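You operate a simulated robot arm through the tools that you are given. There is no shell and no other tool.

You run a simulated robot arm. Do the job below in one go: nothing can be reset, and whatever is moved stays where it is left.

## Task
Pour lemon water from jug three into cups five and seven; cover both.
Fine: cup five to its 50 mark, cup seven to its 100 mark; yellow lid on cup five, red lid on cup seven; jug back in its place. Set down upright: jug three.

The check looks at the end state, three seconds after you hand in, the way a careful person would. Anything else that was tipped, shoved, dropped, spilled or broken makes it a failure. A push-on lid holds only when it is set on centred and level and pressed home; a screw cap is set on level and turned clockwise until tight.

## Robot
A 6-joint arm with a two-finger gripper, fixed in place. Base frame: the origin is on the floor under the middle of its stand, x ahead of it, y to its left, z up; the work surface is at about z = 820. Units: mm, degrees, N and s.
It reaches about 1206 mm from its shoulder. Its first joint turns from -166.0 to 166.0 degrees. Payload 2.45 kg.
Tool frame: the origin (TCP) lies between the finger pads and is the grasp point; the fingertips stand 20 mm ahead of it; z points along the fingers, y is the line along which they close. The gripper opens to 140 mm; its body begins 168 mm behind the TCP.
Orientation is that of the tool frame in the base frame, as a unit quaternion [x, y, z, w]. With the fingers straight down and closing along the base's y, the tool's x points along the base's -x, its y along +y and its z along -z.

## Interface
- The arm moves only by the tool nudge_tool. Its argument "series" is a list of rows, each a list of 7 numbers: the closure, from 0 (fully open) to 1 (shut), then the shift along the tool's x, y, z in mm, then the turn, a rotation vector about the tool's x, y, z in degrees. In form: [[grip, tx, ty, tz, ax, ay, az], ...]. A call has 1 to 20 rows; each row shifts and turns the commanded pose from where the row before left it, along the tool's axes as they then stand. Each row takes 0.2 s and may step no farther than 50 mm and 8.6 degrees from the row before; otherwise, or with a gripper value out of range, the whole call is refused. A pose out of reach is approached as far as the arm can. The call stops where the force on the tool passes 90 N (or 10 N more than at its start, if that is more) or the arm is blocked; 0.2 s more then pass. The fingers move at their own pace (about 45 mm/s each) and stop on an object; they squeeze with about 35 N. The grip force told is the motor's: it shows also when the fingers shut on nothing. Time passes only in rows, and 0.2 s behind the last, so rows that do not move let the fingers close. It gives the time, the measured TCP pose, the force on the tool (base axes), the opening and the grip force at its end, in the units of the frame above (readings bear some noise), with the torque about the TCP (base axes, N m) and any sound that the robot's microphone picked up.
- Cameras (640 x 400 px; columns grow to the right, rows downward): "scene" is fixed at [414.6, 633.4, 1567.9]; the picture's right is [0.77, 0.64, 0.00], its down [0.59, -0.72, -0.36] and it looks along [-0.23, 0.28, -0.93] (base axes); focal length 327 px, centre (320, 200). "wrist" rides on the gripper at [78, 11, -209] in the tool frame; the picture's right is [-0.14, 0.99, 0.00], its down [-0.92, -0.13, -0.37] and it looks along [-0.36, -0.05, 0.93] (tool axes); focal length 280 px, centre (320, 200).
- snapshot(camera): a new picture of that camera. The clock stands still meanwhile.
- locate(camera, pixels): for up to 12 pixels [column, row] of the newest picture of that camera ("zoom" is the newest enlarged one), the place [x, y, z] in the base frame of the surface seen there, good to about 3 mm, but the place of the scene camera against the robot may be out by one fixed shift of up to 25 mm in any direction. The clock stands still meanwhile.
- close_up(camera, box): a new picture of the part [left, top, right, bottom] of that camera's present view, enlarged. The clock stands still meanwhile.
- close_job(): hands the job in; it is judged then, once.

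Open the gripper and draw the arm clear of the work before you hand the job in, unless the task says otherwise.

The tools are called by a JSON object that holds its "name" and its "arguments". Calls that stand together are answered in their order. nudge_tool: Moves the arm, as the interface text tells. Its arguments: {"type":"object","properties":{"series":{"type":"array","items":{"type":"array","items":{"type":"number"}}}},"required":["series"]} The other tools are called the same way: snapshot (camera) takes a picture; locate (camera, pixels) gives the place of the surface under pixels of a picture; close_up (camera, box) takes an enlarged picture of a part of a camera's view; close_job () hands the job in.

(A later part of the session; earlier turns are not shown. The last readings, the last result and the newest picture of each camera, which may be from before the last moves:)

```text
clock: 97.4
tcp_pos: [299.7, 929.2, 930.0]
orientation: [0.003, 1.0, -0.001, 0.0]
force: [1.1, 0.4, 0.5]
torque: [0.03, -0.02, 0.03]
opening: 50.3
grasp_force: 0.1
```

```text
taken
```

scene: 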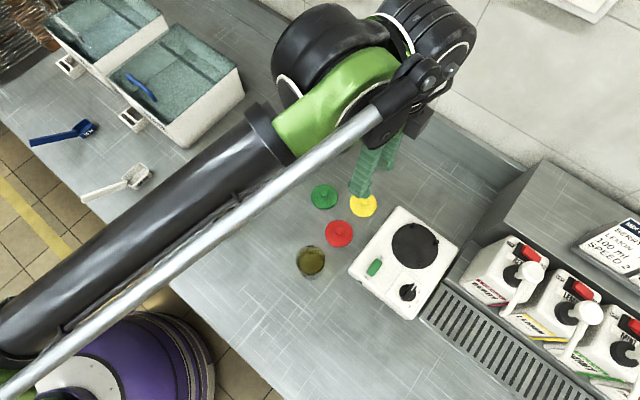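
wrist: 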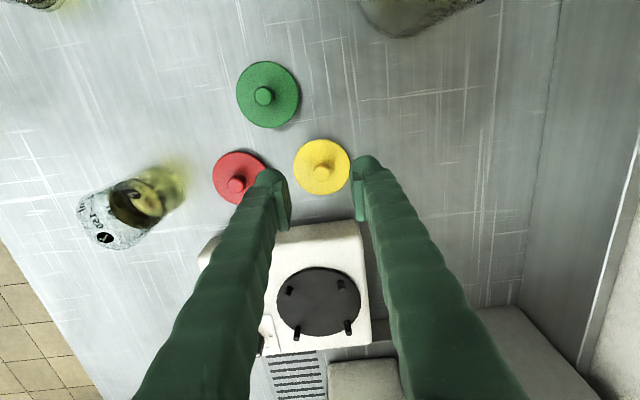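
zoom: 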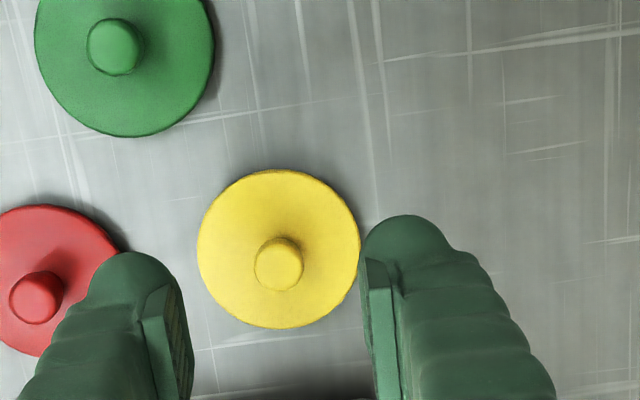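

Refined yellow lid centre ≈(302.3,931.0). I align and descend so the fingertips are ~3 mm above the disc, around the knob.

{"name": "nudge_tool", "arguments": {"series": [[0.64, -2.6, 1.8, 10, 0, 0, 0], [0.64, 0, 0, 25, 0, 0, 0], [0.64, 0, 0, 25, 0, 0, 0], [0.64, 0, 0, 12, 0, 0, 0], [0.64, 0, 0, 5, 0, 0, 0], [0.64, 0, 0, 0, 0, 0, 0]]}}

{"name": "close_up", "arguments": {"camera": "wrist", "box": [256, 100, 416, 240]}}

{"name": "close_up", "arguments": {"camera": "scene", "box": [310, 160, 410, 250]}}

```text
clock: 98.8
tcp_pos: [303.9, 931.7, 853.9]
orientation: [0.002, 1.0, -0.001, 0.001]
force: [0.1, 0.4, 0.7]
torque: [-0.02, 0.01, -0.03]
opening: 50.6
grasp_force: 0.0
```

```text
2.86 times, centred on (336, 170) of wrist
```

zoom: 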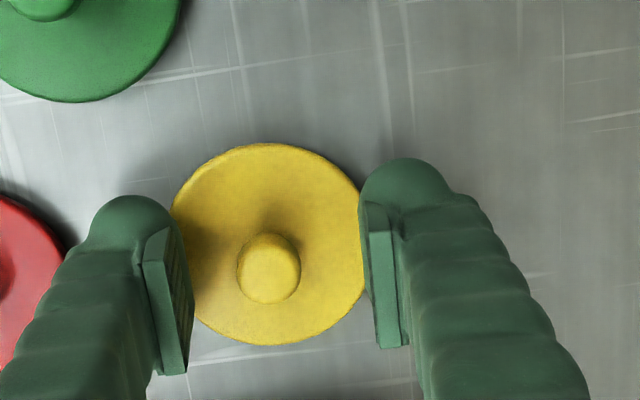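

```text
4.44 times, centred on (360, 205) of scene
```

zoom: 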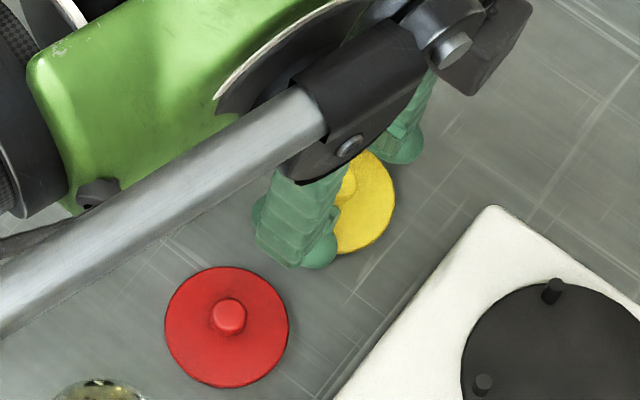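

The knob centre computes to (302.4,930.4), 1.5 mm off the TCP. I trim that and close the fingers on the knob.

{"name": "nudge_tool", "arguments": {"series": [[0.64, 1.5, -1.3, 0, 0, 0, 0], [0.64, 0, 0, 0, 0, 0, 0], [1, 0, 0, 0, 0, 0, 0], [1, 0, 0, 0, 0, 0, 0], [1, 0, 0, 0, 0, 0, 0], [1, 0, 0, 0, 0, 0, 0]]}}

{"name": "close_up", "arguments": {"camera": "wrist", "box": [256, 100, 416, 240]}}

```text
clock: 100.2
tcp_pos: [302.0, 931.1, 854.6]
orientation: [0.003, 1.0, -0.001, 0.0]
force: [-0.6, 0.0, 0.0]
torque: [0.01, -0.01, -0.01]
opening: 14.3
grasp_force: 35.2
```

```text
2.86 times, centred on (336, 170) of wrist
```

zoom: 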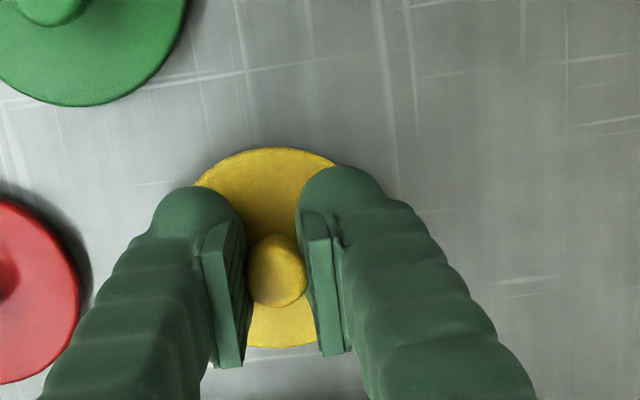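

Gripped at 14.3 mm (the stem below the wider knob head). I lift 60 mm and check that the lid hangs level.

{"name": "nudge_tool", "arguments": {"series": [[1, 0, 0, -10, 0, 0, 0], [1, 0, 0, -20, 0, 0, 0], [1, 0, 0, -30, 0, 0, 0], [1, 0, 0, -40, 0, 0, 0], [1, 0, 0, -40, 0, 0, 0], [1, 0, 0, 0, 0, 0, 0]]}}

{"name": "close_up", "arguments": {"camera": "wrist", "box": [256, 100, 416, 240]}}

{"name": "snapshot", "arguments": {"camera": "scene"}}

```text
clock: 101.6
tcp_pos: [301.7, 930.4, 994.6]
orientation: [0.002, 1.0, -0.002, 0.0]
force: [-0.3, -0.1, -0.1]
torque: [0.01, 0.02, -0.02]
opening: 14.2
grasp_force: 35.0
```

```text
2.86 times, centred on (336, 170) of wrist
```

zoom: 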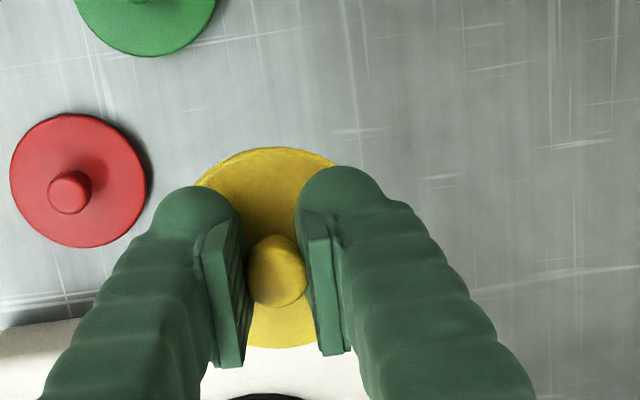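

```text
taken
```

scene: 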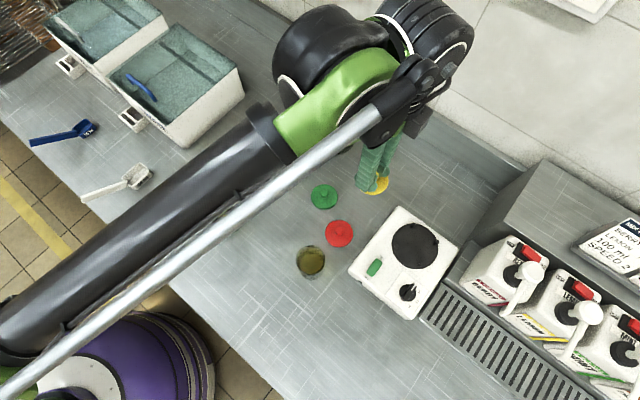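

The yellow lid hangs steady. I carry it toward cup five but stop at (160,691), where the camera can still see the whole cup rim.

{"name": "nudge_tool", "arguments": {"series": [[1, 9, -15, -4, 0, 0, 0], [1, 17.7, -29.9, -5, 0, 0, 0], [1, 17.7, -29.9, -5, 0, 0, 0], [1, 17.7, -29.9, -1, 0, 0, 0], [1, 17.7, -29.9, 0, 0, 0, 0], [1, 17.7, -29.9, 0, 0, 0, 0], [1, 17.7, -29.9, 0, 0, 0, 0], [1, 17.7, -29.9, 0, 0, 0, 0], [1, 9, -15, 0, 0, 0, 0], [1, 0, 0, 0, 0, 0, 0]]}}

{"name": "snapshot", "arguments": {"camera": "wrist"}}

{"name": "snapshot", "arguments": {"camera": "scene"}}

```text
clock: 103.8
tcp_pos: [158.3, 692.1, 1010.7]
orientation: [0.003, 1.0, 0.0, -0.001]
force: [1.2, 0.6, 0.0]
torque: [-0.04, 0.04, 0.01]
opening: 14.3
grasp_force: 34.5
```

```text
taken
```

wrist: 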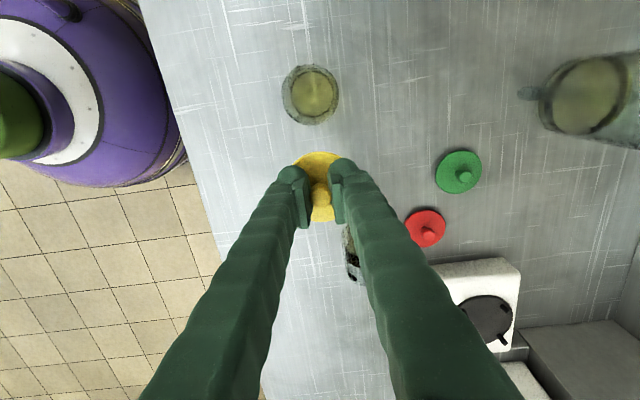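

```text
taken
```

scene: 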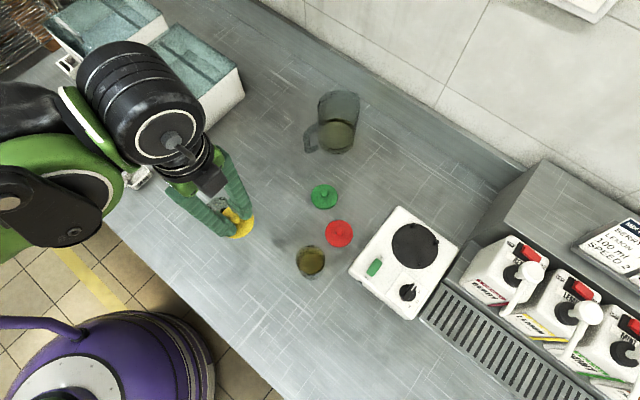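

Cup five is visible at (311,94). I zoom in on it to fit its rim circle.

{"name": "close_up", "arguments": {"camera": "wrist", "box": [271, 54, 351, 134]}}

{"name": "locate", "arguments": {"camera": "zoom", "pixels": [[320, 62], [315, 340], [182, 190], [452, 190], [230, 95], [410, 95], [230, 290], [410, 290], [320, 200]]}}

```text
5.00 times, centred on (311, 94) of wrist
```

zoom: 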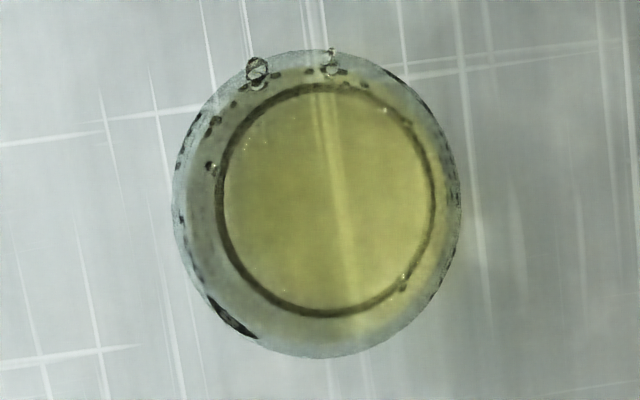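

```text
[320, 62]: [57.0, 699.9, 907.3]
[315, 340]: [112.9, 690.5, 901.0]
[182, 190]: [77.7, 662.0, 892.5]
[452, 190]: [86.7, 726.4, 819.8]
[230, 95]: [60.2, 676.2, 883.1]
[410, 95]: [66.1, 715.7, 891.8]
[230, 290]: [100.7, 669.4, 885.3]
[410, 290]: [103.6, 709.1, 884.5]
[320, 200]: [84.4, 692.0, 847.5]
```

Rim fit gives cup five's centre at about (83.5,693) with my camera model. I average locate readings on the liquid surface symmetric about zoom pixel (320,200) to calibrate that estimate.

{"name": "locate", "arguments": {"camera": "zoom", "pixels": [[280, 160], [360, 240], [360, 160], [280, 240], [320, 140], [320, 260], [270, 200], [370, 200], [300, 180], [340, 220], [340, 180], [300, 220]]}}

{"name": "locate", "arguments": {"camera": "zoom", "pixels": [[280, 160], [360, 240], [360, 160], [280, 240], [320, 140], [320, 260], [270, 200], [370, 200], [300, 180], [340, 220], [340, 180], [300, 220]]}}

{"name": "locate", "arguments": {"camera": "zoom", "pixels": [[316, 55], [316, 352], [177, 204], [455, 204], [250, 75], [390, 75], [240, 335], [395, 335], [200, 140], [435, 140], [200, 270], [435, 270]]}}

```text
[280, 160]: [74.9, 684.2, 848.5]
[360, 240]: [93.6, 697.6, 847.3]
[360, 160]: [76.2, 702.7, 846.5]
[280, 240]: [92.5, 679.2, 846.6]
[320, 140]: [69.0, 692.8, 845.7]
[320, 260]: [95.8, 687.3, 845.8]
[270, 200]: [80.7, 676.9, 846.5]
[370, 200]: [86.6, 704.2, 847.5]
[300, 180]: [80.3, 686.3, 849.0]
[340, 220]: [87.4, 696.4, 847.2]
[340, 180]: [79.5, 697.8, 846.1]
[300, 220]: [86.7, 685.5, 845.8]
```

```text
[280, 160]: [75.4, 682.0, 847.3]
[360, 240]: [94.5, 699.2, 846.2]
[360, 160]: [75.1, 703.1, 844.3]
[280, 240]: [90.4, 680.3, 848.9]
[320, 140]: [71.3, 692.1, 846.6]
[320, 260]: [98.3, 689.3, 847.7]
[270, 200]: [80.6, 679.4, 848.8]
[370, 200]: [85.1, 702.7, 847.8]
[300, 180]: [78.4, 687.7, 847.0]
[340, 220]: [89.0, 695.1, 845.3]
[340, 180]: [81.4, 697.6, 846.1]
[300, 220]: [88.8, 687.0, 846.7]
```

```text
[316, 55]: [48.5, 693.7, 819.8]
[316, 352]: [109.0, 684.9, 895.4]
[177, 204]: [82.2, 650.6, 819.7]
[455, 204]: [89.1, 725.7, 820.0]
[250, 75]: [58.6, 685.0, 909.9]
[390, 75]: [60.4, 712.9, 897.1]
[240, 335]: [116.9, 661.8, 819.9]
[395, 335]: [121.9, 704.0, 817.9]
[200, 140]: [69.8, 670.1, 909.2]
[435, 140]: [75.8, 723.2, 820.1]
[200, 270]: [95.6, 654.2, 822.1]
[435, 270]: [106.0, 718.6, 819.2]
```

Averaged, cup five's centre is ≈(84.6,692.2). Now I measure where the lid sits relative to the TCP with a zoom on the held lid.

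{"name": "close_up", "arguments": {"camera": "wrist", "box": [280, 140, 360, 230]}}

{"name": "locate", "arguments": {"camera": "zoom", "pixels": [[310, 245], [330, 245], [310, 265], [330, 265], [320, 255], [300, 255], [340, 255], [320, 235], [320, 275], [320, 90], [310, 110], [330, 340]]}}

```text
4.44 times, centred on (320, 185) of wrist
```

zoom: 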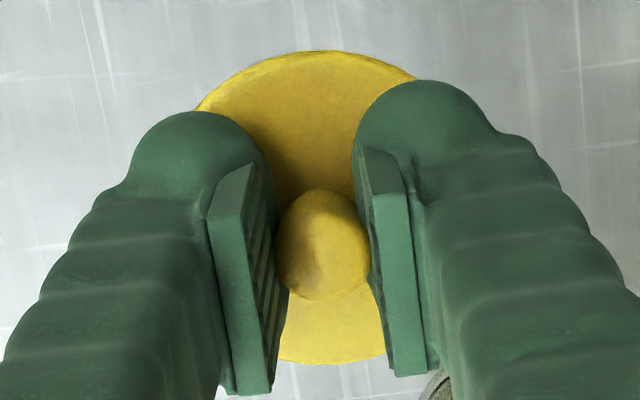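

```text
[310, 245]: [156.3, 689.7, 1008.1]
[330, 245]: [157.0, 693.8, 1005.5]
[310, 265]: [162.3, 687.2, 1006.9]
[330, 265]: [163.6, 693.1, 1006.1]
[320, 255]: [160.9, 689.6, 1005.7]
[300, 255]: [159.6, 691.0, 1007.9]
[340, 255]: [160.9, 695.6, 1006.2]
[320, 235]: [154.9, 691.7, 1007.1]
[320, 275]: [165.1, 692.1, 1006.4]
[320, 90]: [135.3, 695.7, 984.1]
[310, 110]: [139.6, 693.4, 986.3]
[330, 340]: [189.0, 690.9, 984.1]
```

The lid centre is ≈(160.7,691.9) while the TCP reads (158.3,692.1). I shift −76 mm in x to put the lid over cup five's centre, then descend to ~15 mm above the rim and check.

{"name": "nudge_tool", "arguments": {"series": [[1, 16, 0.1, 0, 0, 0, 0], [1, 25, 0.1, 0, 0, 0, 0], [1, 22, 0.1, 0, 0, 0, 0], [1, 13.1, 0, 0, 0, 0, 0], [1, 0, 0, 15, 0, 0, 0], [1, 0, 0, 20, 0, 0, 0], [1, 0, 0, 15, 0, 0, 0], [1, 0, 0, 0, 0, 0, 0], [1, 0, 0, 0, 0, 0, 0]]}}

{"name": "close_up", "arguments": {"camera": "wrist", "box": [270, 120, 370, 240]}}

{"name": "close_up", "arguments": {"camera": "scene", "box": [182, 170, 262, 240]}}

```text
clock: 105.8
tcp_pos: [82.0, 694.7, 959.8]
orientation: [0.002, 1.0, -0.001, 0.0]
force: [-0.6, -0.4, 0.1]
torque: [0.0, -0.01, -0.02]
opening: 14.4
grasp_force: 35.2
```

```text
3.33 times, centred on (320, 180) of wrist
```

zoom: 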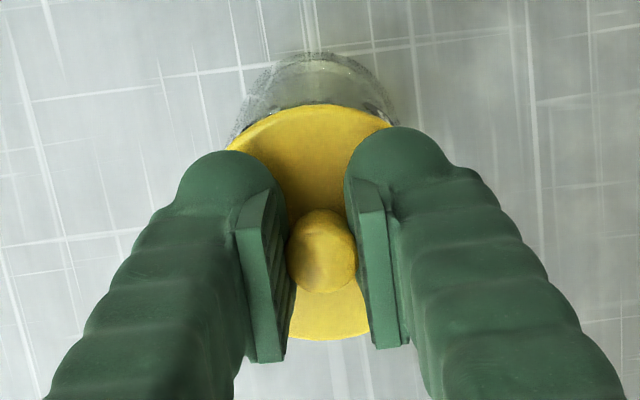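

```text
5.71 times, centred on (222, 205) of scene
```

zoom: 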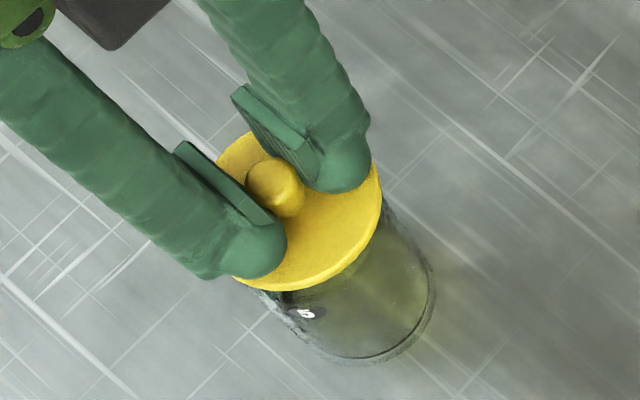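

I take a couple of still readings to average the TCP position noise.

{"name": "nudge_tool", "arguments": {"series": [[1, 0, 0, 0, 0, 0, 0]]}}

{"name": "nudge_tool", "arguments": {"series": [[1, 0, 0, 0, 0, 0, 0]]}}

{"name": "nudge_tool", "arguments": {"series": [[1, 0, 0, 0, 0, 0, 0]]}}

{"name": "nudge_tool", "arguments": {"series": [[1, 0, 0, 0, 0, 0, 0]]}}

```text
clock: 106.2
tcp_pos: [82.1, 693.2, 958.9]
orientation: [0.003, 1.0, -0.001, 0.0]
force: [-0.4, -0.2, -0.4]
torque: [0.01, 0.02, 0.04]
opening: 14.3
grasp_force: 35.0
```

```text
clock: 106.6
tcp_pos: [81.6, 694.5, 959.1]
orientation: [0.002, 1.0, -0.002, 0.0]
force: [-0.5, -0.3, -0.2]
torque: [-0.02, -0.01, 0.03]
opening: 14.4
grasp_force: 35.2
```

```text
clock: 107.0
tcp_pos: [82.7, 695.4, 959.0]
orientation: [0.002, 1.0, -0.001, 0.0]
force: [-0.3, 0.4, 0.2]
torque: [-0.01, 0.0, 0.01]
opening: 14.0
grasp_force: 35.1
```

```text
clock: 107.4
tcp_pos: [82.7, 694.8, 958.5]
orientation: [0.003, 1.0, -0.001, 0.0]
force: [-0.7, 0.5, -1.0]
torque: [0.01, 0.02, 0.01]
opening: 14.3
grasp_force: 34.5
```

Mean TCP is ≈(82.2,694.5,959). I zoom tightly on the near edge where the lid and cup rim are both visible to judge centring.

{"name": "close_up", "arguments": {"camera": "wrist", "box": [282, 125, 354, 170]}}

{"name": "close_up", "arguments": {"camera": "scene", "box": [200, 175, 250, 235]}}

```text
8.89 times, centred on (318, 148) of wrist
```

zoom: 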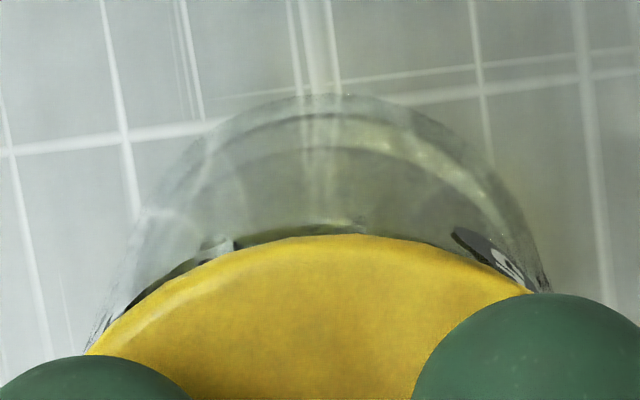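

```text
6.67 times, centred on (225, 205) of scene
```

zoom: 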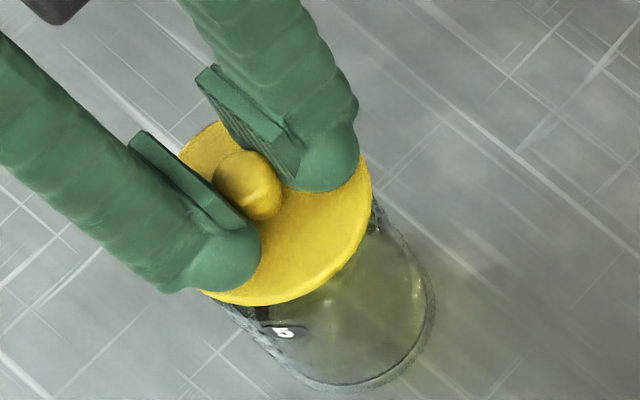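

Lid and rim arcs look concentric to within about a millimetre (lid maybe 0.6 mm too far in +y). I trim that and descend 12 mm toward the rim.

{"name": "nudge_tool", "arguments": {"series": [[1, 0, -0.6, 4, 0, 0, 0], [1, 0, 0, 4, 0, 0, 0], [1, 0, 0, 4, 0, 0, 0], [1, 0, 0, 0, 0, 0, 0]]}}

{"name": "close_up", "arguments": {"camera": "wrist", "box": [282, 125, 354, 170]}}

{"name": "close_up", "arguments": {"camera": "scene", "box": [200, 175, 250, 235]}}

```text
clock: 108.4
tcp_pos: [81.1, 693.1, 947.8]
orientation: [0.003, 1.0, 0.0, 0.001]
force: [-0.3, 0.0, -0.2]
torque: [-0.01, -0.02, 0.0]
opening: 14.4
grasp_force: 34.9
```

```text
8.89 times, centred on (318, 148) of wrist
```

zoom: 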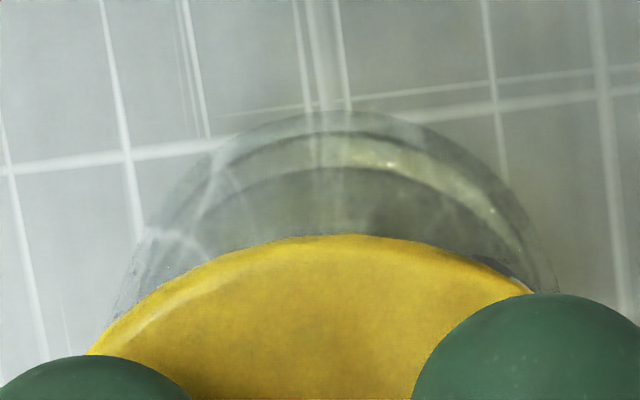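

```text
6.67 times, centred on (225, 205) of scene
```

zoom: 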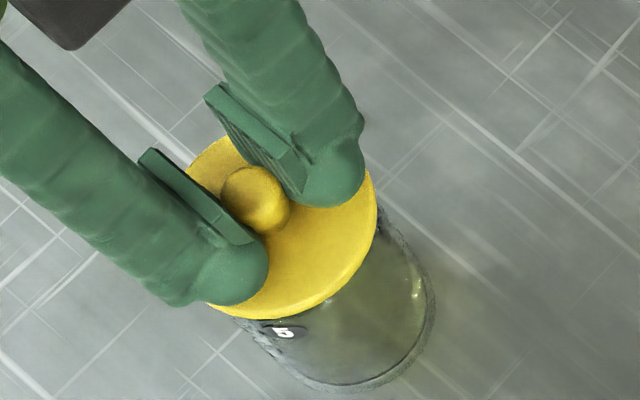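

Still no contact; the lid covers the rim evenly. I descend in 1 mm steps watching the force.

{"name": "nudge_tool", "arguments": {"series": [[1, 0, 0, 1, 0, 0, 0], [1, 0, 0, 1, 0, 0, 0], [1, 0, 0, 0, 0, 0, 0]]}}

{"name": "nudge_tool", "arguments": {"series": [[1, 0, 0, 1, 0, 0, 0], [1, 0, 0, 0, 0, 0, 0]]}}

{"name": "nudge_tool", "arguments": {"series": [[1, 0, 0, 1, 0, 0, 0], [1, 0, 0, 0, 0, 0, 0]]}}

```text
clock: 109.2
tcp_pos: [82.7, 691.7, 945.9]
orientation: [0.003, 1.0, -0.001, 0.0]
force: [-0.3, 0.1, 0.0]
torque: [-0.02, 0.01, -0.04]
opening: 14.0
grasp_force: 35.0
```

```text
clock: 109.8
tcp_pos: [81.5, 692.2, 945.7]
orientation: [0.002, 1.0, 0.0, 0.0]
force: [-0.7, 0.7, -0.2]
torque: [-0.01, 0.03, 0.0]
opening: 14.3
grasp_force: 34.6
```

```text
clock: 110.4
tcp_pos: [81.3, 693.0, 942.9]
orientation: [0.003, 1.0, -0.001, 0.0]
force: [-0.3, 0.0, -0.1]
torque: [0.0, 0.02, 0.01]
opening: 14.4
grasp_force: 35.4
```

No contact yet at z≈943 (lid's lower edge near the rim plane). I continue 1 mm at a time.

{"name": "nudge_tool", "arguments": {"series": [[1, 0, 0, 1, 0, 0, 0], [1, 0, 0, 0, 0, 0, 0]]}}

{"name": "nudge_tool", "arguments": {"series": [[1, 0, 0, 1, 0, 0, 0], [1, 0, 0, 0, 0, 0, 0]]}}

{"name": "nudge_tool", "arguments": {"series": [[1, 0, 0, 1, 0, 0, 0], [1, 0, 0, 0, 0, 0, 0]]}}

```text
clock: 111.0
tcp_pos: [81.2, 692.2, 941.8]
orientation: [0.003, 1.0, -0.001, 0.0]
force: [-0.4, 0.6, -0.8]
torque: [0.03, 0.02, 0.0]
opening: 14.1
grasp_force: 35.2
```

```text
clock: 111.6
tcp_pos: [81.2, 692.7, 941.7]
orientation: [0.002, 1.0, -0.002, 0.001]
force: [0.6, 0.8, -0.1]
torque: [0.01, 0.01, -0.02]
opening: 14.2
grasp_force: 35.5
```

```text
clock: 112.2
tcp_pos: [82.2, 692.9, 941.1]
orientation: [0.003, 1.0, -0.001, -0.001]
force: [0.0, -1.1, -0.5]
torque: [0.0, -0.01, 0.01]
opening: 14.2
grasp_force: 35.2
```

Still no force at z≈940. I look at the lid and rim again before going further.

{"name": "close_up", "arguments": {"camera": "wrist", "box": [282, 125, 354, 170]}}

{"name": "close_up", "arguments": {"camera": "scene", "box": [200, 175, 250, 235]}}

{"name": "nudge_tool", "arguments": {"series": [[1, 0, 0, 1, 0, 0, 0], [1, 0, 0, 0, 0, 0, 0]]}}

```text
8.89 times, centred on (318, 148) of wrist
```

zoom: 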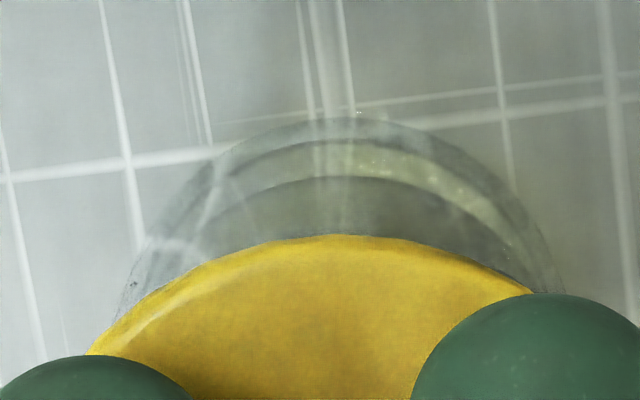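

```text
6.67 times, centred on (225, 205) of scene
```

zoom: 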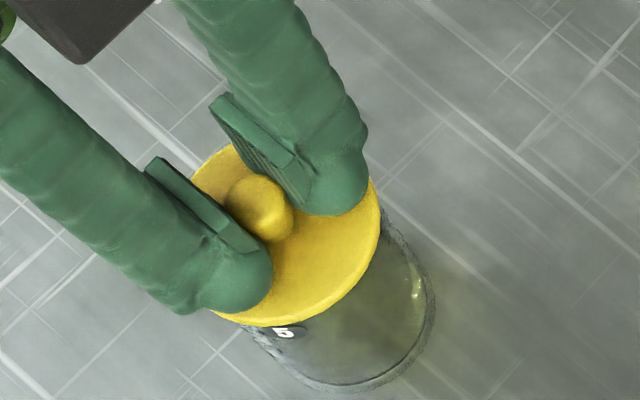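

```text
clock: 112.8
tcp_pos: [82.1, 692.4, 939.9]
orientation: [0.003, 1.0, 0.0, 0.0]
force: [0.3, -1.3, -0.3]
torque: [0.0, 0.01, 0.03]
opening: 14.1
grasp_force: 34.7
```

I zoom the scene camera tightly on the lid/cup joint for a finer measurement of the offset.

{"name": "close_up", "arguments": {"camera": "scene", "box": [205, 196, 249, 236]}}

```text
10.00 times, centred on (227, 216) of scene
```

zoom: 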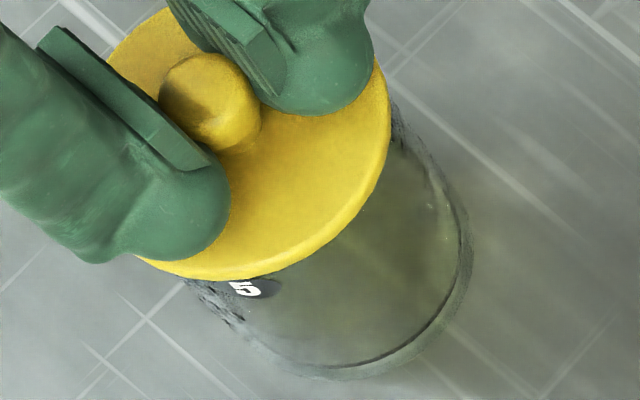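

Comparing contours, the lid appears concentric within ~1 mm and its plug has entered the rim without force. I continue down in 1 mm steps.

{"name": "nudge_tool", "arguments": {"series": [[1, 0, 0, 1, 0, 0, 0], [1, 0, 0, 0, 0, 0, 0]]}}

{"name": "nudge_tool", "arguments": {"series": [[1, 0, 0, 1, 0, 0, 0], [1, 0, 0, 0, 0, 0, 0]]}}

```text
clock: 113.4
tcp_pos: [81.7, 691.6, 937.9]
orientation: [0.002, 1.0, -0.001, 0.0]
force: [0.2, 0.5, -1.4]
torque: [0.03, 0.0, 0.04]
opening: 14.3
grasp_force: 35.0
```

```text
clock: 114.0
tcp_pos: [81.1, 692.1, 938.8]
orientation: [0.002, 1.0, -0.001, 0.0]
force: [-2.0, 0.1, 17.3]
torque: [0.01, 0.09, -0.11]
opening: 13.6
grasp_force: 34.6
```

Contact at z≈938 with 17 N, nearly no side torque. I press further in small steps, watching force and listening for a click.

{"name": "nudge_tool", "arguments": {"series": [[1, 0, 0, 1, 0, 0, 0], [1, 0, 0, 0, 0, 0, 0]]}}

{"name": "nudge_tool", "arguments": {"series": [[1, 0, 0, 1, 0, 0, 0], [1, 0, 0, 0, 0, 0, 0]]}}

```text
clock: 114.6
tcp_pos: [81.8, 691.6, 936.8]
orientation: [0.002, 1.0, -0.002, -0.001]
force: [-2.2, 0.7, 20.5]
torque: [-0.02, -0.04, -0.1]
opening: 14.1
grasp_force: 34.7
```

```text
clock: 115.2
tcp_pos: [82.2, 692.3, 935.2]
orientation: [0.003, 1.0, -0.002, 0.0]
force: [-0.7, 0.6, 20.1]
torque: [-0.05, -0.07, -0.12]
opening: 13.8
grasp_force: 34.9
```

Force stays at ~20 N while going down: either the lid slides in or the fingers slip on the knob. I look closely.

{"name": "close_up", "arguments": {"camera": "wrist", "box": [280, 130, 360, 230]}}

{"name": "close_up", "arguments": {"camera": "scene", "box": [205, 196, 249, 236]}}

```text
4.00 times, centred on (320, 180) of wrist
```

zoom: 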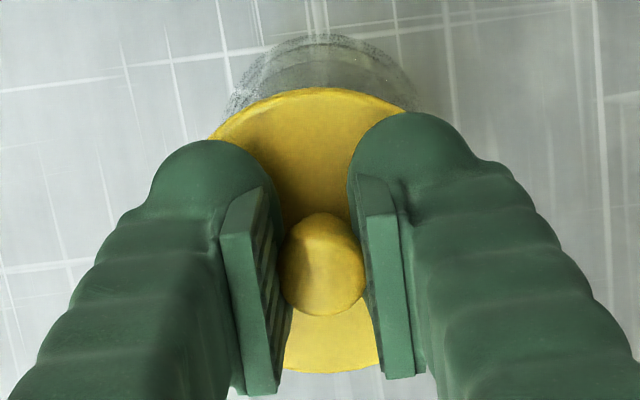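

```text
10.00 times, centred on (227, 216) of scene
```

zoom: 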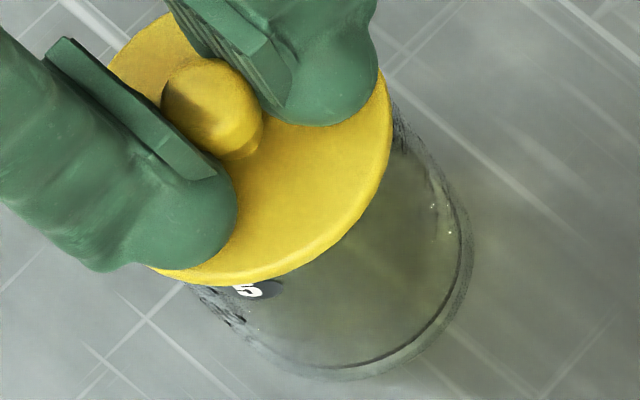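

I locate points on the lid's disc (near and far side) and knob top to check its height and level.

{"name": "close_up", "arguments": {"camera": "wrist", "box": [280, 130, 360, 230]}}

{"name": "locate", "arguments": {"camera": "zoom", "pixels": [[320, 110], [290, 125], [340, 115], [310, 140], [330, 345], [320, 335], [345, 350], [310, 350], [325, 265], [315, 275], [335, 275], [325, 285]]}}

{"name": "locate", "arguments": {"camera": "zoom", "pixels": [[320, 110], [290, 125], [340, 115], [310, 140], [330, 345], [320, 335], [345, 350], [310, 350], [325, 265], [315, 275], [335, 275], [325, 285]]}}

```text
4.00 times, centred on (320, 180) of wrist
```

zoom: 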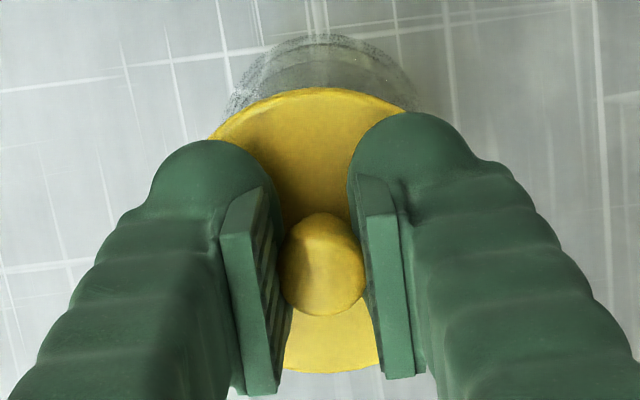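

```text
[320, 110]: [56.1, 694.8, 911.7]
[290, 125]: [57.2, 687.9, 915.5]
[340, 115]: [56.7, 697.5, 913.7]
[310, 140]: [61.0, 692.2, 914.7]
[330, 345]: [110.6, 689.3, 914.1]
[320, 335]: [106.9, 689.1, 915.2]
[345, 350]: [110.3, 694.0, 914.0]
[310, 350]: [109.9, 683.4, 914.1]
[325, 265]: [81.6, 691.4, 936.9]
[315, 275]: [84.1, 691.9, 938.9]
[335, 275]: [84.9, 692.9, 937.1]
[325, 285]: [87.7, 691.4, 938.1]
```

```text
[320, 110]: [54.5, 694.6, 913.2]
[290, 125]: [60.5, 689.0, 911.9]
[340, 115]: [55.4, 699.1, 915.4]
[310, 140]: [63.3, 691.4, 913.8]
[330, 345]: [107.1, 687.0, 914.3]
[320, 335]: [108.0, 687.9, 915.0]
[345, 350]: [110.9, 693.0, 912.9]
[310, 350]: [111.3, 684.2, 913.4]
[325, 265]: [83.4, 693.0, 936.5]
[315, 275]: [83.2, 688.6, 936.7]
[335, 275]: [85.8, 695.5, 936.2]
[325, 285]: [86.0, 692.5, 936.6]
```

The lid is level (near 913.7, far 914.1) but the fingers have slipped ~4 mm down the knob; the fingertips are about to meet the disc. I press on in 1 mm steps.

{"name": "nudge_tool", "arguments": {"series": [[1, 0, 0, 1, 0, 0, 0], [1, 0, 0, 0, 0, 0, 0]]}}

{"name": "nudge_tool", "arguments": {"series": [[1, 0, 0, 1, 0, 0, 0], [1, 0, 0, 0, 0, 0, 0]]}}

```text
clock: 115.8
tcp_pos: [82.4, 690.5, 934.8]
orientation: [0.002, 1.0, -0.001, 0.0]
force: [0.5, -0.1, 20.2]
torque: [-0.03, -0.14, -0.07]
opening: 13.4
grasp_force: 34.8
```

```text
clock: 116.4
tcp_pos: [81.0, 690.2, 934.2]
orientation: [0.002, 1.0, 0.0, -0.001]
force: [1.5, 1.9, 29.2]
torque: [0.09, -0.21, -0.02]
opening: 13.6
grasp_force: 34.8
```

Fingertips now bear on the disc (29 N). I keep pressing in small steps.

{"name": "nudge_tool", "arguments": {"series": [[1, 0, 0, 1, 0, 0, 0], [1, 0, 0, 0, 0, 0, 0]]}}

{"name": "nudge_tool", "arguments": {"series": [[1, 0, 0, 1, 0, 0, 0], [1, 0, 0, 0, 0, 0, 0]]}}

```text
clock: 117.0
tcp_pos: [81.0, 691.3, 934.2]
orientation: [0.003, 1.0, -0.001, 0.0]
force: [0.0, 5.2, 45.5]
torque: [0.25, -0.11, -0.01]
opening: 13.7
grasp_force: 34.8
```

```text
clock: 117.6
tcp_pos: [81.7, 691.5, 933.8]
orientation: [0.002, 1.0, 0.001, 0.0]
force: [1.0, 4.5, 67.9]
torque: [0.21, -0.13, 0.0]
opening: 13.4
grasp_force: 34.7
```

67.9 N with a hard stop and the disc top at ≈914 (plug fully inside). I press slightly more to be sure it is home.

{"name": "nudge_tool", "arguments": {"series": [[1, 0, 0, 0.5, 0, 0, 0], [1, 0, 0, 0, 0, 0, 0], [1, 0, 0, 0, 0, 0, 0]]}}

{"name": "close_up", "arguments": {"camera": "scene", "box": [205, 196, 249, 236]}}

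```text
clock: 118.4
tcp_pos: [81.0, 691.2, 933.2]
orientation: [0.003, 1.0, 0.0, 0.0]
force: [-0.6, 5.9, 81.6]
torque: [0.15, -0.07, -0.01]
opening: 13.4
grasp_force: 34.3
```

```text
10.00 times, centred on (227, 216) of scene
```

zoom: 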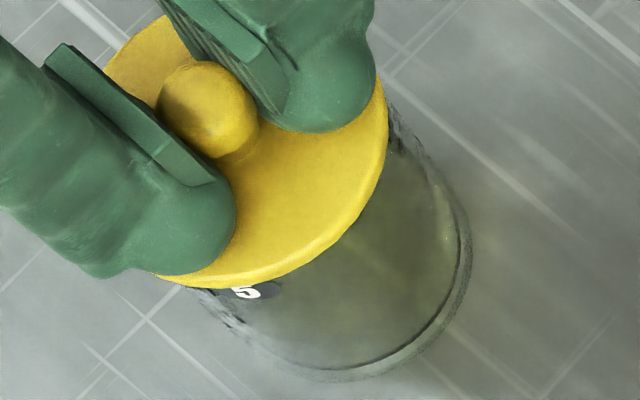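

81.6 N pressed. I ease the command up 3 mm to drop the load while still touching, then open the fingers to 50 mm.

{"name": "nudge_tool", "arguments": {"series": [[1, 0, 0, -1.5, 0, 0, 0], [1, 0, 0, -1.5, 0, 0, 0], [1, 0, 0, 0, 0, 0, 0]]}}

{"name": "nudge_tool", "arguments": {"series": [[0.64, 0, 0, 0, 0, 0, 0], [0.64, 0, 0, 0, 0, 0, 0], [0.64, 0, 0, 0, 0, 0, 0]]}}

{"name": "close_up", "arguments": {"camera": "wrist", "box": [270, 120, 370, 240]}}

{"name": "close_up", "arguments": {"camera": "scene", "box": [205, 196, 249, 236]}}

```text
clock: 119.2
tcp_pos: [82.0, 692.5, 934.3]
orientation: [0.002, 1.0, -0.001, 0.0]
force: [-0.3, -5.6, 16.3]
torque: [-0.35, 0.21, 0.05]
opening: 13.3
grasp_force: 35.4
```

```text
clock: 120.0
tcp_pos: [82.4, 693.6, 934.3]
orientation: [0.003, 1.0, 0.0, 0.0]
force: [-0.5, -0.2, 8.6]
torque: [-0.04, -0.01, 0.0]
opening: 48.4
grasp_force: 0.1
```

```text
3.33 times, centred on (320, 180) of wrist
```

zoom: 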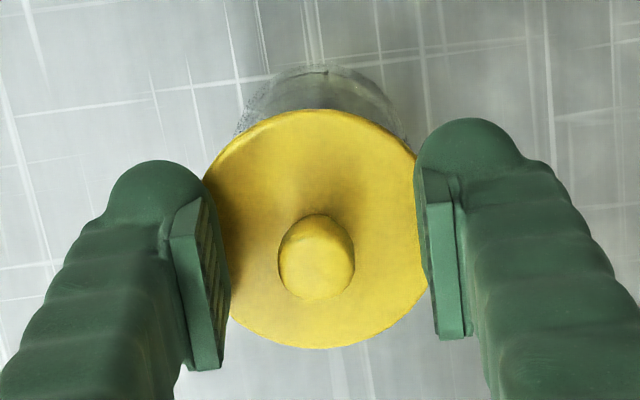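

```text
10.00 times, centred on (227, 216) of scene
```

zoom: 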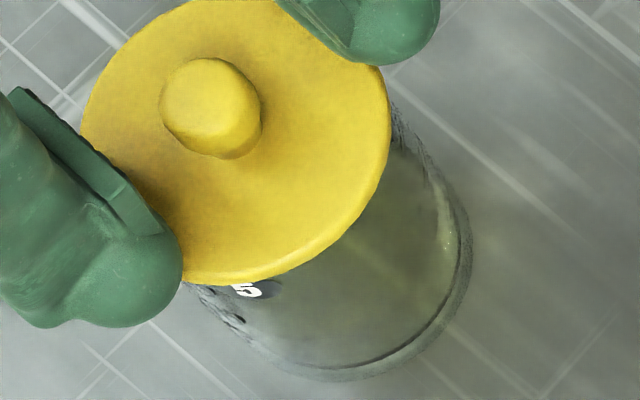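

The lid now looks concentric with the cup (centre ≈236 px vs predicted 236 px). I raise the gripper clear.

{"name": "nudge_tool", "arguments": {"series": [[0.64, 0, 0, -3, 0, 0, 0], [0.64, 0, 0, -15, 0, 0, 0], [0.64, 0, 0, -30, 0, 0, 0], [0.64, 0, 0, -40, 0, 0, 0], [0.64, 0, 0, -40, 0, 0, 0], [0.64, 0, 0, 0, 0, 0, 0]]}}

{"name": "close_up", "arguments": {"camera": "wrist", "box": [260, 110, 380, 230]}}

{"name": "close_up", "arguments": {"camera": "scene", "box": [200, 190, 252, 236]}}

{"name": "snapshot", "arguments": {"camera": "wrist"}}

```text
clock: 121.4
tcp_pos: [81.4, 692.0, 1060.5]
orientation: [0.002, 1.0, -0.001, 0.0]
force: [1.1, 0.0, 0.4]
torque: [0.01, -0.01, -0.01]
opening: 50.4
grasp_force: 0.1
```

```text
3.33 times, centred on (320, 170) of wrist
```

zoom: 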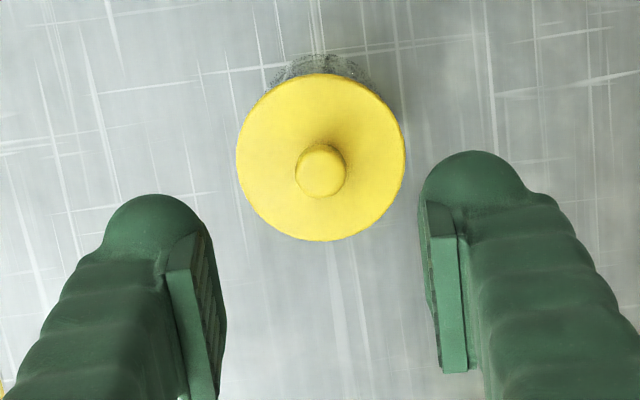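

```text
8.70 times, centred on (226, 213) of scene
```

zoom: 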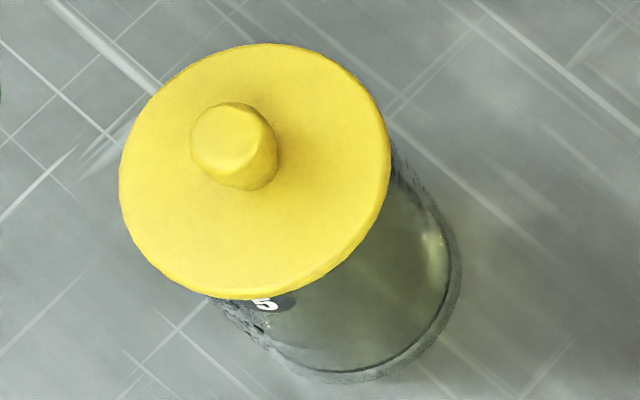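

```text
taken
```

wrist: 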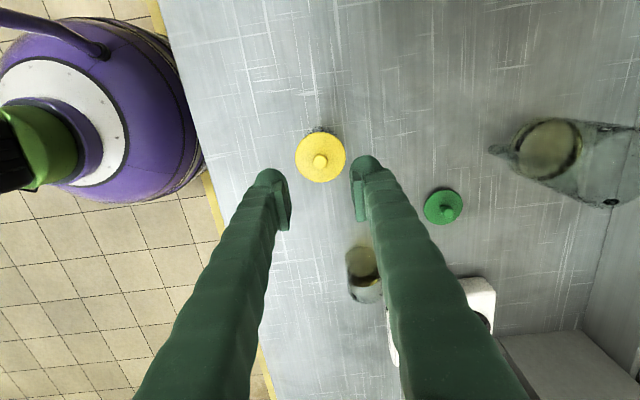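

The yellow lid sits on cup five. I check its level and height at points around the disc.

{"name": "close_up", "arguments": {"camera": "wrist", "box": [280, 120, 360, 200]}}

{"name": "locate", "arguments": {"camera": "zoom", "pixels": [[320, 70], [320, 90], [220, 180], [235, 200], [420, 180], [405, 200], [320, 280], [320, 265], [260, 110], [380, 110], [260, 250], [380, 250]]}}

{"name": "locate", "arguments": {"camera": "zoom", "pixels": [[320, 70], [320, 90], [220, 180], [235, 200], [420, 180], [405, 200], [320, 280], [320, 265], [260, 110], [380, 110], [260, 250], [380, 250]]}}

```text
5.00 times, centred on (320, 160) of wrist
```

zoom: 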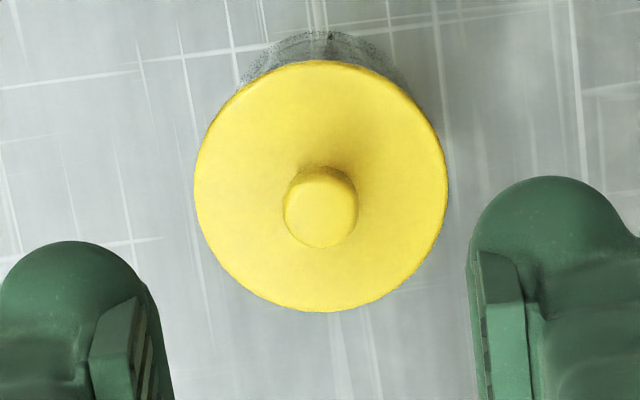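

```text
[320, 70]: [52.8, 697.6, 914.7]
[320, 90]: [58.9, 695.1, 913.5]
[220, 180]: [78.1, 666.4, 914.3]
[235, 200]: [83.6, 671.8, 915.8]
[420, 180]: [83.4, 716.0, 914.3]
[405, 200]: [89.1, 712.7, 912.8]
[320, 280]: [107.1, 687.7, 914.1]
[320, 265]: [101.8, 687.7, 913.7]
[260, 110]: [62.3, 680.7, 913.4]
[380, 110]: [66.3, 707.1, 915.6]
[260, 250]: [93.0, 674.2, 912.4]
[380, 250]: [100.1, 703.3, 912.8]
```

```text
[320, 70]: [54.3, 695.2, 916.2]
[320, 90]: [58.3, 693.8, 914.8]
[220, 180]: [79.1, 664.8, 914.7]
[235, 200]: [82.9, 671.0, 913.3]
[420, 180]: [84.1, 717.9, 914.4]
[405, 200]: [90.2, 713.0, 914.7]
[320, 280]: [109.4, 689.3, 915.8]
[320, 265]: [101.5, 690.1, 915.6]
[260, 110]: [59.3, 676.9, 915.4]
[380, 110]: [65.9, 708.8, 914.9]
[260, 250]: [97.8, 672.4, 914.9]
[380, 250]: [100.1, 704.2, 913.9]
```

Disc z is ≈914.4 all round: level and seated. Now the red lid: I move above it at about (301,829,990).

{"name": "nudge_tool", "arguments": {"series": [[0.64, -20, 12.5, 0, 0, 0, 0], [0.64, -33, 20.6, 8, 0, 0, 0], [0.64, -33, 20.6, 12, 0, 0, 0], [0.64, -33, 20.6, 12, 0, 0, 0], [0.64, -33, 20.6, 12, 0, 0, 0], [0.64, -33, 20.6, 12, 0, 0, 0], [0.64, -34.6, 21.5, 14, 0, 0, 0], [0.64, 0, 0, 0, 0, 0, 0]]}}

{"name": "snapshot", "arguments": {"camera": "wrist"}}

{"name": "close_up", "arguments": {"camera": "wrist", "box": [270, 100, 370, 220]}}

```text
clock: 123.2
tcp_pos: [303.7, 827.3, 992.3]
orientation: [0.003, 1.0, -0.001, 0.001]
force: [-0.5, -0.1, -0.1]
torque: [-0.02, -0.01, 0.01]
opening: 50.3
grasp_force: 0.0
```

```text
taken
```

wrist: 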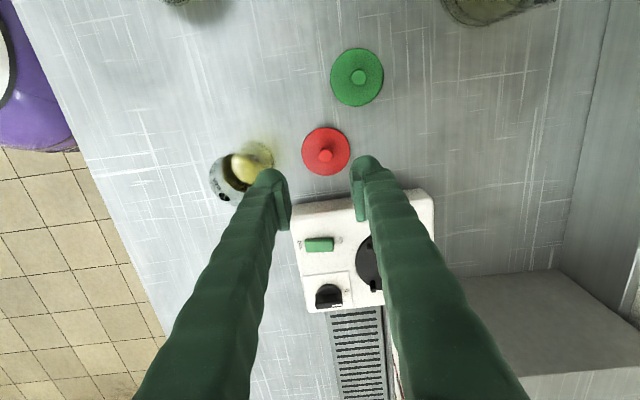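

```text
3.33 times, centred on (320, 160) of wrist
```

zoom: 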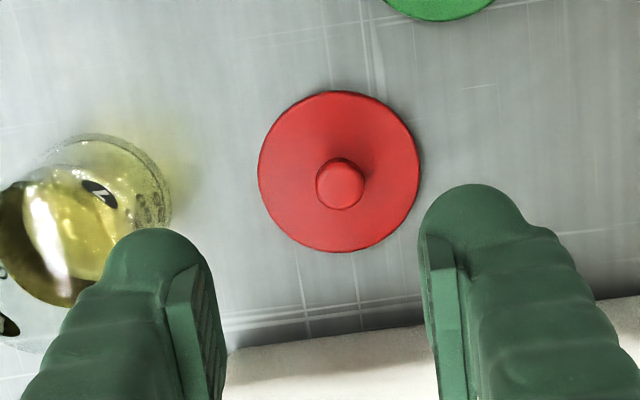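

I measure the red lid's centre by averaging located points symmetric about its disc centre (339.5,171.5) and knob (341,184).

{"name": "locate", "arguments": {"camera": "zoom", "pixels": [[270, 171], [409, 171], [339, 101], [339, 241], [290, 121], [389, 221], [389, 121], [290, 221], [330, 184], [352, 184], [341, 173], [341, 196]]}}

{"name": "locate", "arguments": {"camera": "zoom", "pixels": [[270, 171], [409, 171], [339, 101], [339, 241], [290, 121], [389, 221], [389, 121], [290, 221], [330, 184], [352, 184], [341, 173], [341, 196]]}}

{"name": "nudge_tool", "arguments": {"series": [[0.757, 0, 0, 0, 0, 0, 0], [0.757, 0, 0, 0, 0, 0, 0]]}}

{"name": "nudge_tool", "arguments": {"series": [[0.757, 0, 0, 0, 0, 0, 0]]}}

{"name": "nudge_tool", "arguments": {"series": [[0.757, 0, 0, 0, 0, 0, 0]]}}

```text
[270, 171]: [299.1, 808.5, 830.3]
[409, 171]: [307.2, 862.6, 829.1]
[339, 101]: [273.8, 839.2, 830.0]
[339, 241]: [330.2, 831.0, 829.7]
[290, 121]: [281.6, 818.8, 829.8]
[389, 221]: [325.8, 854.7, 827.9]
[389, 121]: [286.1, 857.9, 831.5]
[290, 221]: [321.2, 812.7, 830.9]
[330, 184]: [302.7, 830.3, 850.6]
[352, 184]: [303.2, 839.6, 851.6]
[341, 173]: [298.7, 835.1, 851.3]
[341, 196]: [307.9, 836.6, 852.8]
```

```text
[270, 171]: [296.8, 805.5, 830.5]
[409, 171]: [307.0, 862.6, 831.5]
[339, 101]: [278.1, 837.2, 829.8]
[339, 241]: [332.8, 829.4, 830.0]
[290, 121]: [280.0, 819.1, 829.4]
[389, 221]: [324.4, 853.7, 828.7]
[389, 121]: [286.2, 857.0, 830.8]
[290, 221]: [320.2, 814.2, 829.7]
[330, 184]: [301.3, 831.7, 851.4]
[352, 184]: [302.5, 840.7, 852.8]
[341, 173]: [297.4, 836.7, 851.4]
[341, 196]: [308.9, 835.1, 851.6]
```

```text
clock: 123.8
tcp_pos: [303.5, 827.6, 992.4]
orientation: [0.003, 1.0, -0.001, 0.0]
force: [-0.5, 0.3, 0.3]
torque: [0.02, 0.04, -0.01]
opening: 34.0
grasp_force: 0.2
```

```text
clock: 124.2
tcp_pos: [302.9, 828.5, 992.9]
orientation: [0.003, 1.0, -0.001, 0.0]
force: [-0.5, -0.4, 0.6]
torque: [-0.03, -0.01, 0.01]
opening: 34.0
grasp_force: 0.1
```

```text
clock: 124.6
tcp_pos: [302.8, 827.2, 992.8]
orientation: [0.003, 1.0, -0.001, -0.001]
force: [-0.3, 0.5, 0.6]
torque: [0.01, 0.01, 0.01]
opening: 33.9
grasp_force: 0.0
```

Red lid centre is ≈(303,835.4). I shift +7.8 mm in y and descend to about z=890 for a check.

{"name": "nudge_tool", "arguments": {"series": [[0.757, 0.2, 7.8, 10, 0, 0, 0], [0.757, 0, 0, 30, 0, 0, 0], [0.757, 0, 0, 30, 0, 0, 0], [0.757, 0, 0, 25, 0, 0, 0], [0.757, 0, 0, 8, 0, 0, 0], [0.757, 0, 0, 0, 0, 0, 0]]}}

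{"name": "close_up", "arguments": {"camera": "wrist", "box": [256, 100, 416, 240]}}

{"name": "close_up", "arguments": {"camera": "scene", "box": [290, 200, 380, 290]}}

```text
clock: 126.0
tcp_pos: [302.5, 836.5, 890.0]
orientation: [0.003, 1.0, -0.001, 0.0]
force: [-0.8, -1.0, -1.0]
torque: [0.0, 0.03, 0.02]
opening: 33.9
grasp_force: 0.1
```

```text
2.86 times, centred on (336, 170) of wrist
```

zoom: 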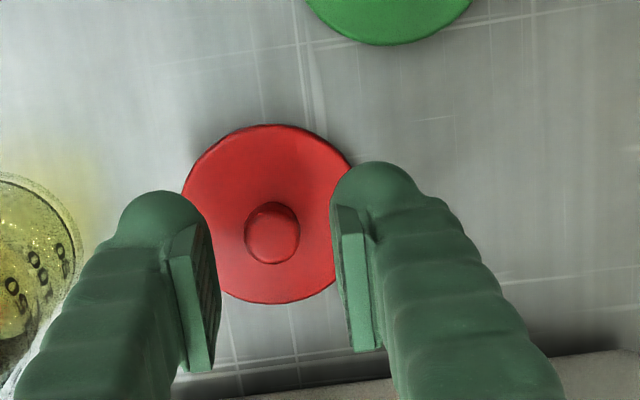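

```text
4.44 times, centred on (335, 245) of scene
```

zoom: 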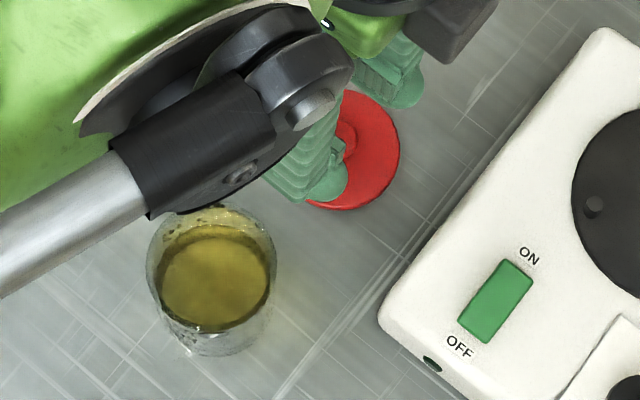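

The knob is centred between the pads, with clear space to cup seven. I descend 38 mm and close on the knob.

{"name": "nudge_tool", "arguments": {"series": [[0.757, 0, 0, 15, 0, 0, 0], [0.757, 0, 0, 15, 0, 0, 0], [0.757, 0, 0, 6, 0, 0, 0], [0.757, 0, 0, 2, 0, 0, 0], [0.757, 0, 0, 0, 0, 0, 0]]}}

{"name": "nudge_tool", "arguments": {"series": [[1, 0, 0, 0, 0, 0, 0], [1, 0, 0, 0, 0, 0, 0], [1, 0, 0, 0, 0, 0, 0]]}}

{"name": "close_up", "arguments": {"camera": "wrist", "box": [256, 100, 416, 240]}}

```text
clock: 127.2
tcp_pos: [302.0, 836.5, 851.1]
orientation: [0.002, 1.0, -0.001, 0.0]
force: [-0.3, 0.3, 0.5]
torque: [0.0, -0.02, 0.0]
opening: 33.9
grasp_force: 0.0
```

```text
clock: 128.0
tcp_pos: [302.4, 835.9, 852.0]
orientation: [0.003, 1.0, -0.001, 0.0]
force: [-1.0, -0.6, 0.5]
torque: [-0.02, -0.01, -0.05]
opening: 14.7
grasp_force: 35.1
```

```text
2.86 times, centred on (336, 170) of wrist
```

zoom: 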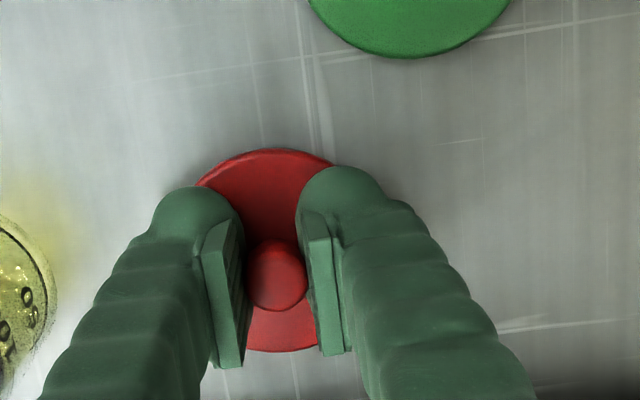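

Gripped at 14.7 mm. I lift 160 mm, then move to (380,736), from where the camera can see cup seven's rim unobstructed.

{"name": "nudge_tool", "arguments": {"series": [[1, 0, 0, -10, 0, 0, 0], [1, 0, 0, -25, 0, 0, 0], [1, 0, 0, -40, 0, 0, 0], [1, 0, 0, -45, 0, 0, 0], [1, 0, 0, -40, 0, 0, 0], [1, -15, -20, 0, 0, 0, 0], [1, -23, -30, 0, 0, 0, 0], [1, -23, -30, 0, 0, 0, 0], [1, -17, -20, 0, 0, 0, 0], [1, 0, 0, 0, 0, 0, 0], [1, 0, 0, 0, 0, 0, 0]]}}

{"name": "snapshot", "arguments": {"camera": "wrist"}}

{"name": "snapshot", "arguments": {"camera": "scene"}}

```text
clock: 130.4
tcp_pos: [378.3, 735.4, 1009.7]
orientation: [0.003, 1.0, -0.001, 0.0]
force: [0.1, -0.1, 0.0]
torque: [0.0, 0.03, -0.02]
opening: 14.2
grasp_force: 35.1
```

```text
taken
```

wrist: 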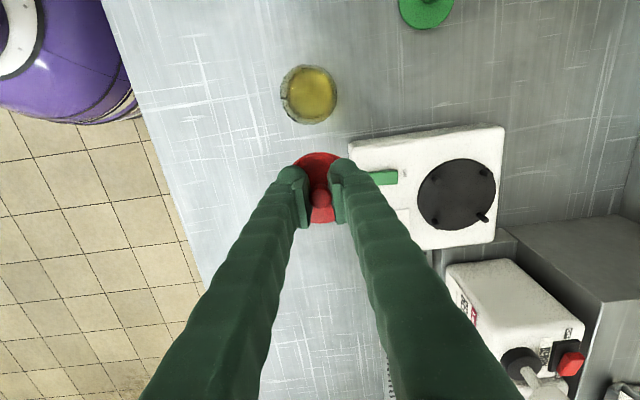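

```text
taken
```

scene: 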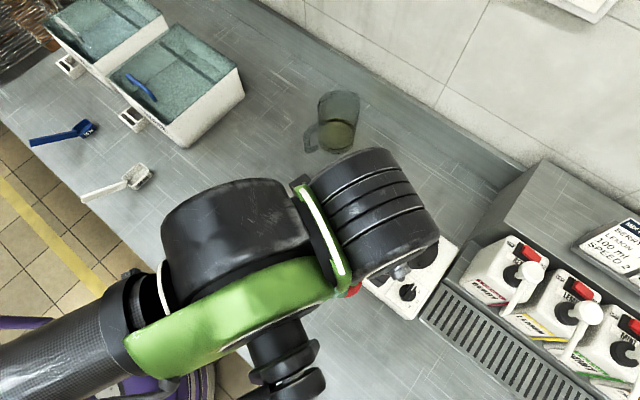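

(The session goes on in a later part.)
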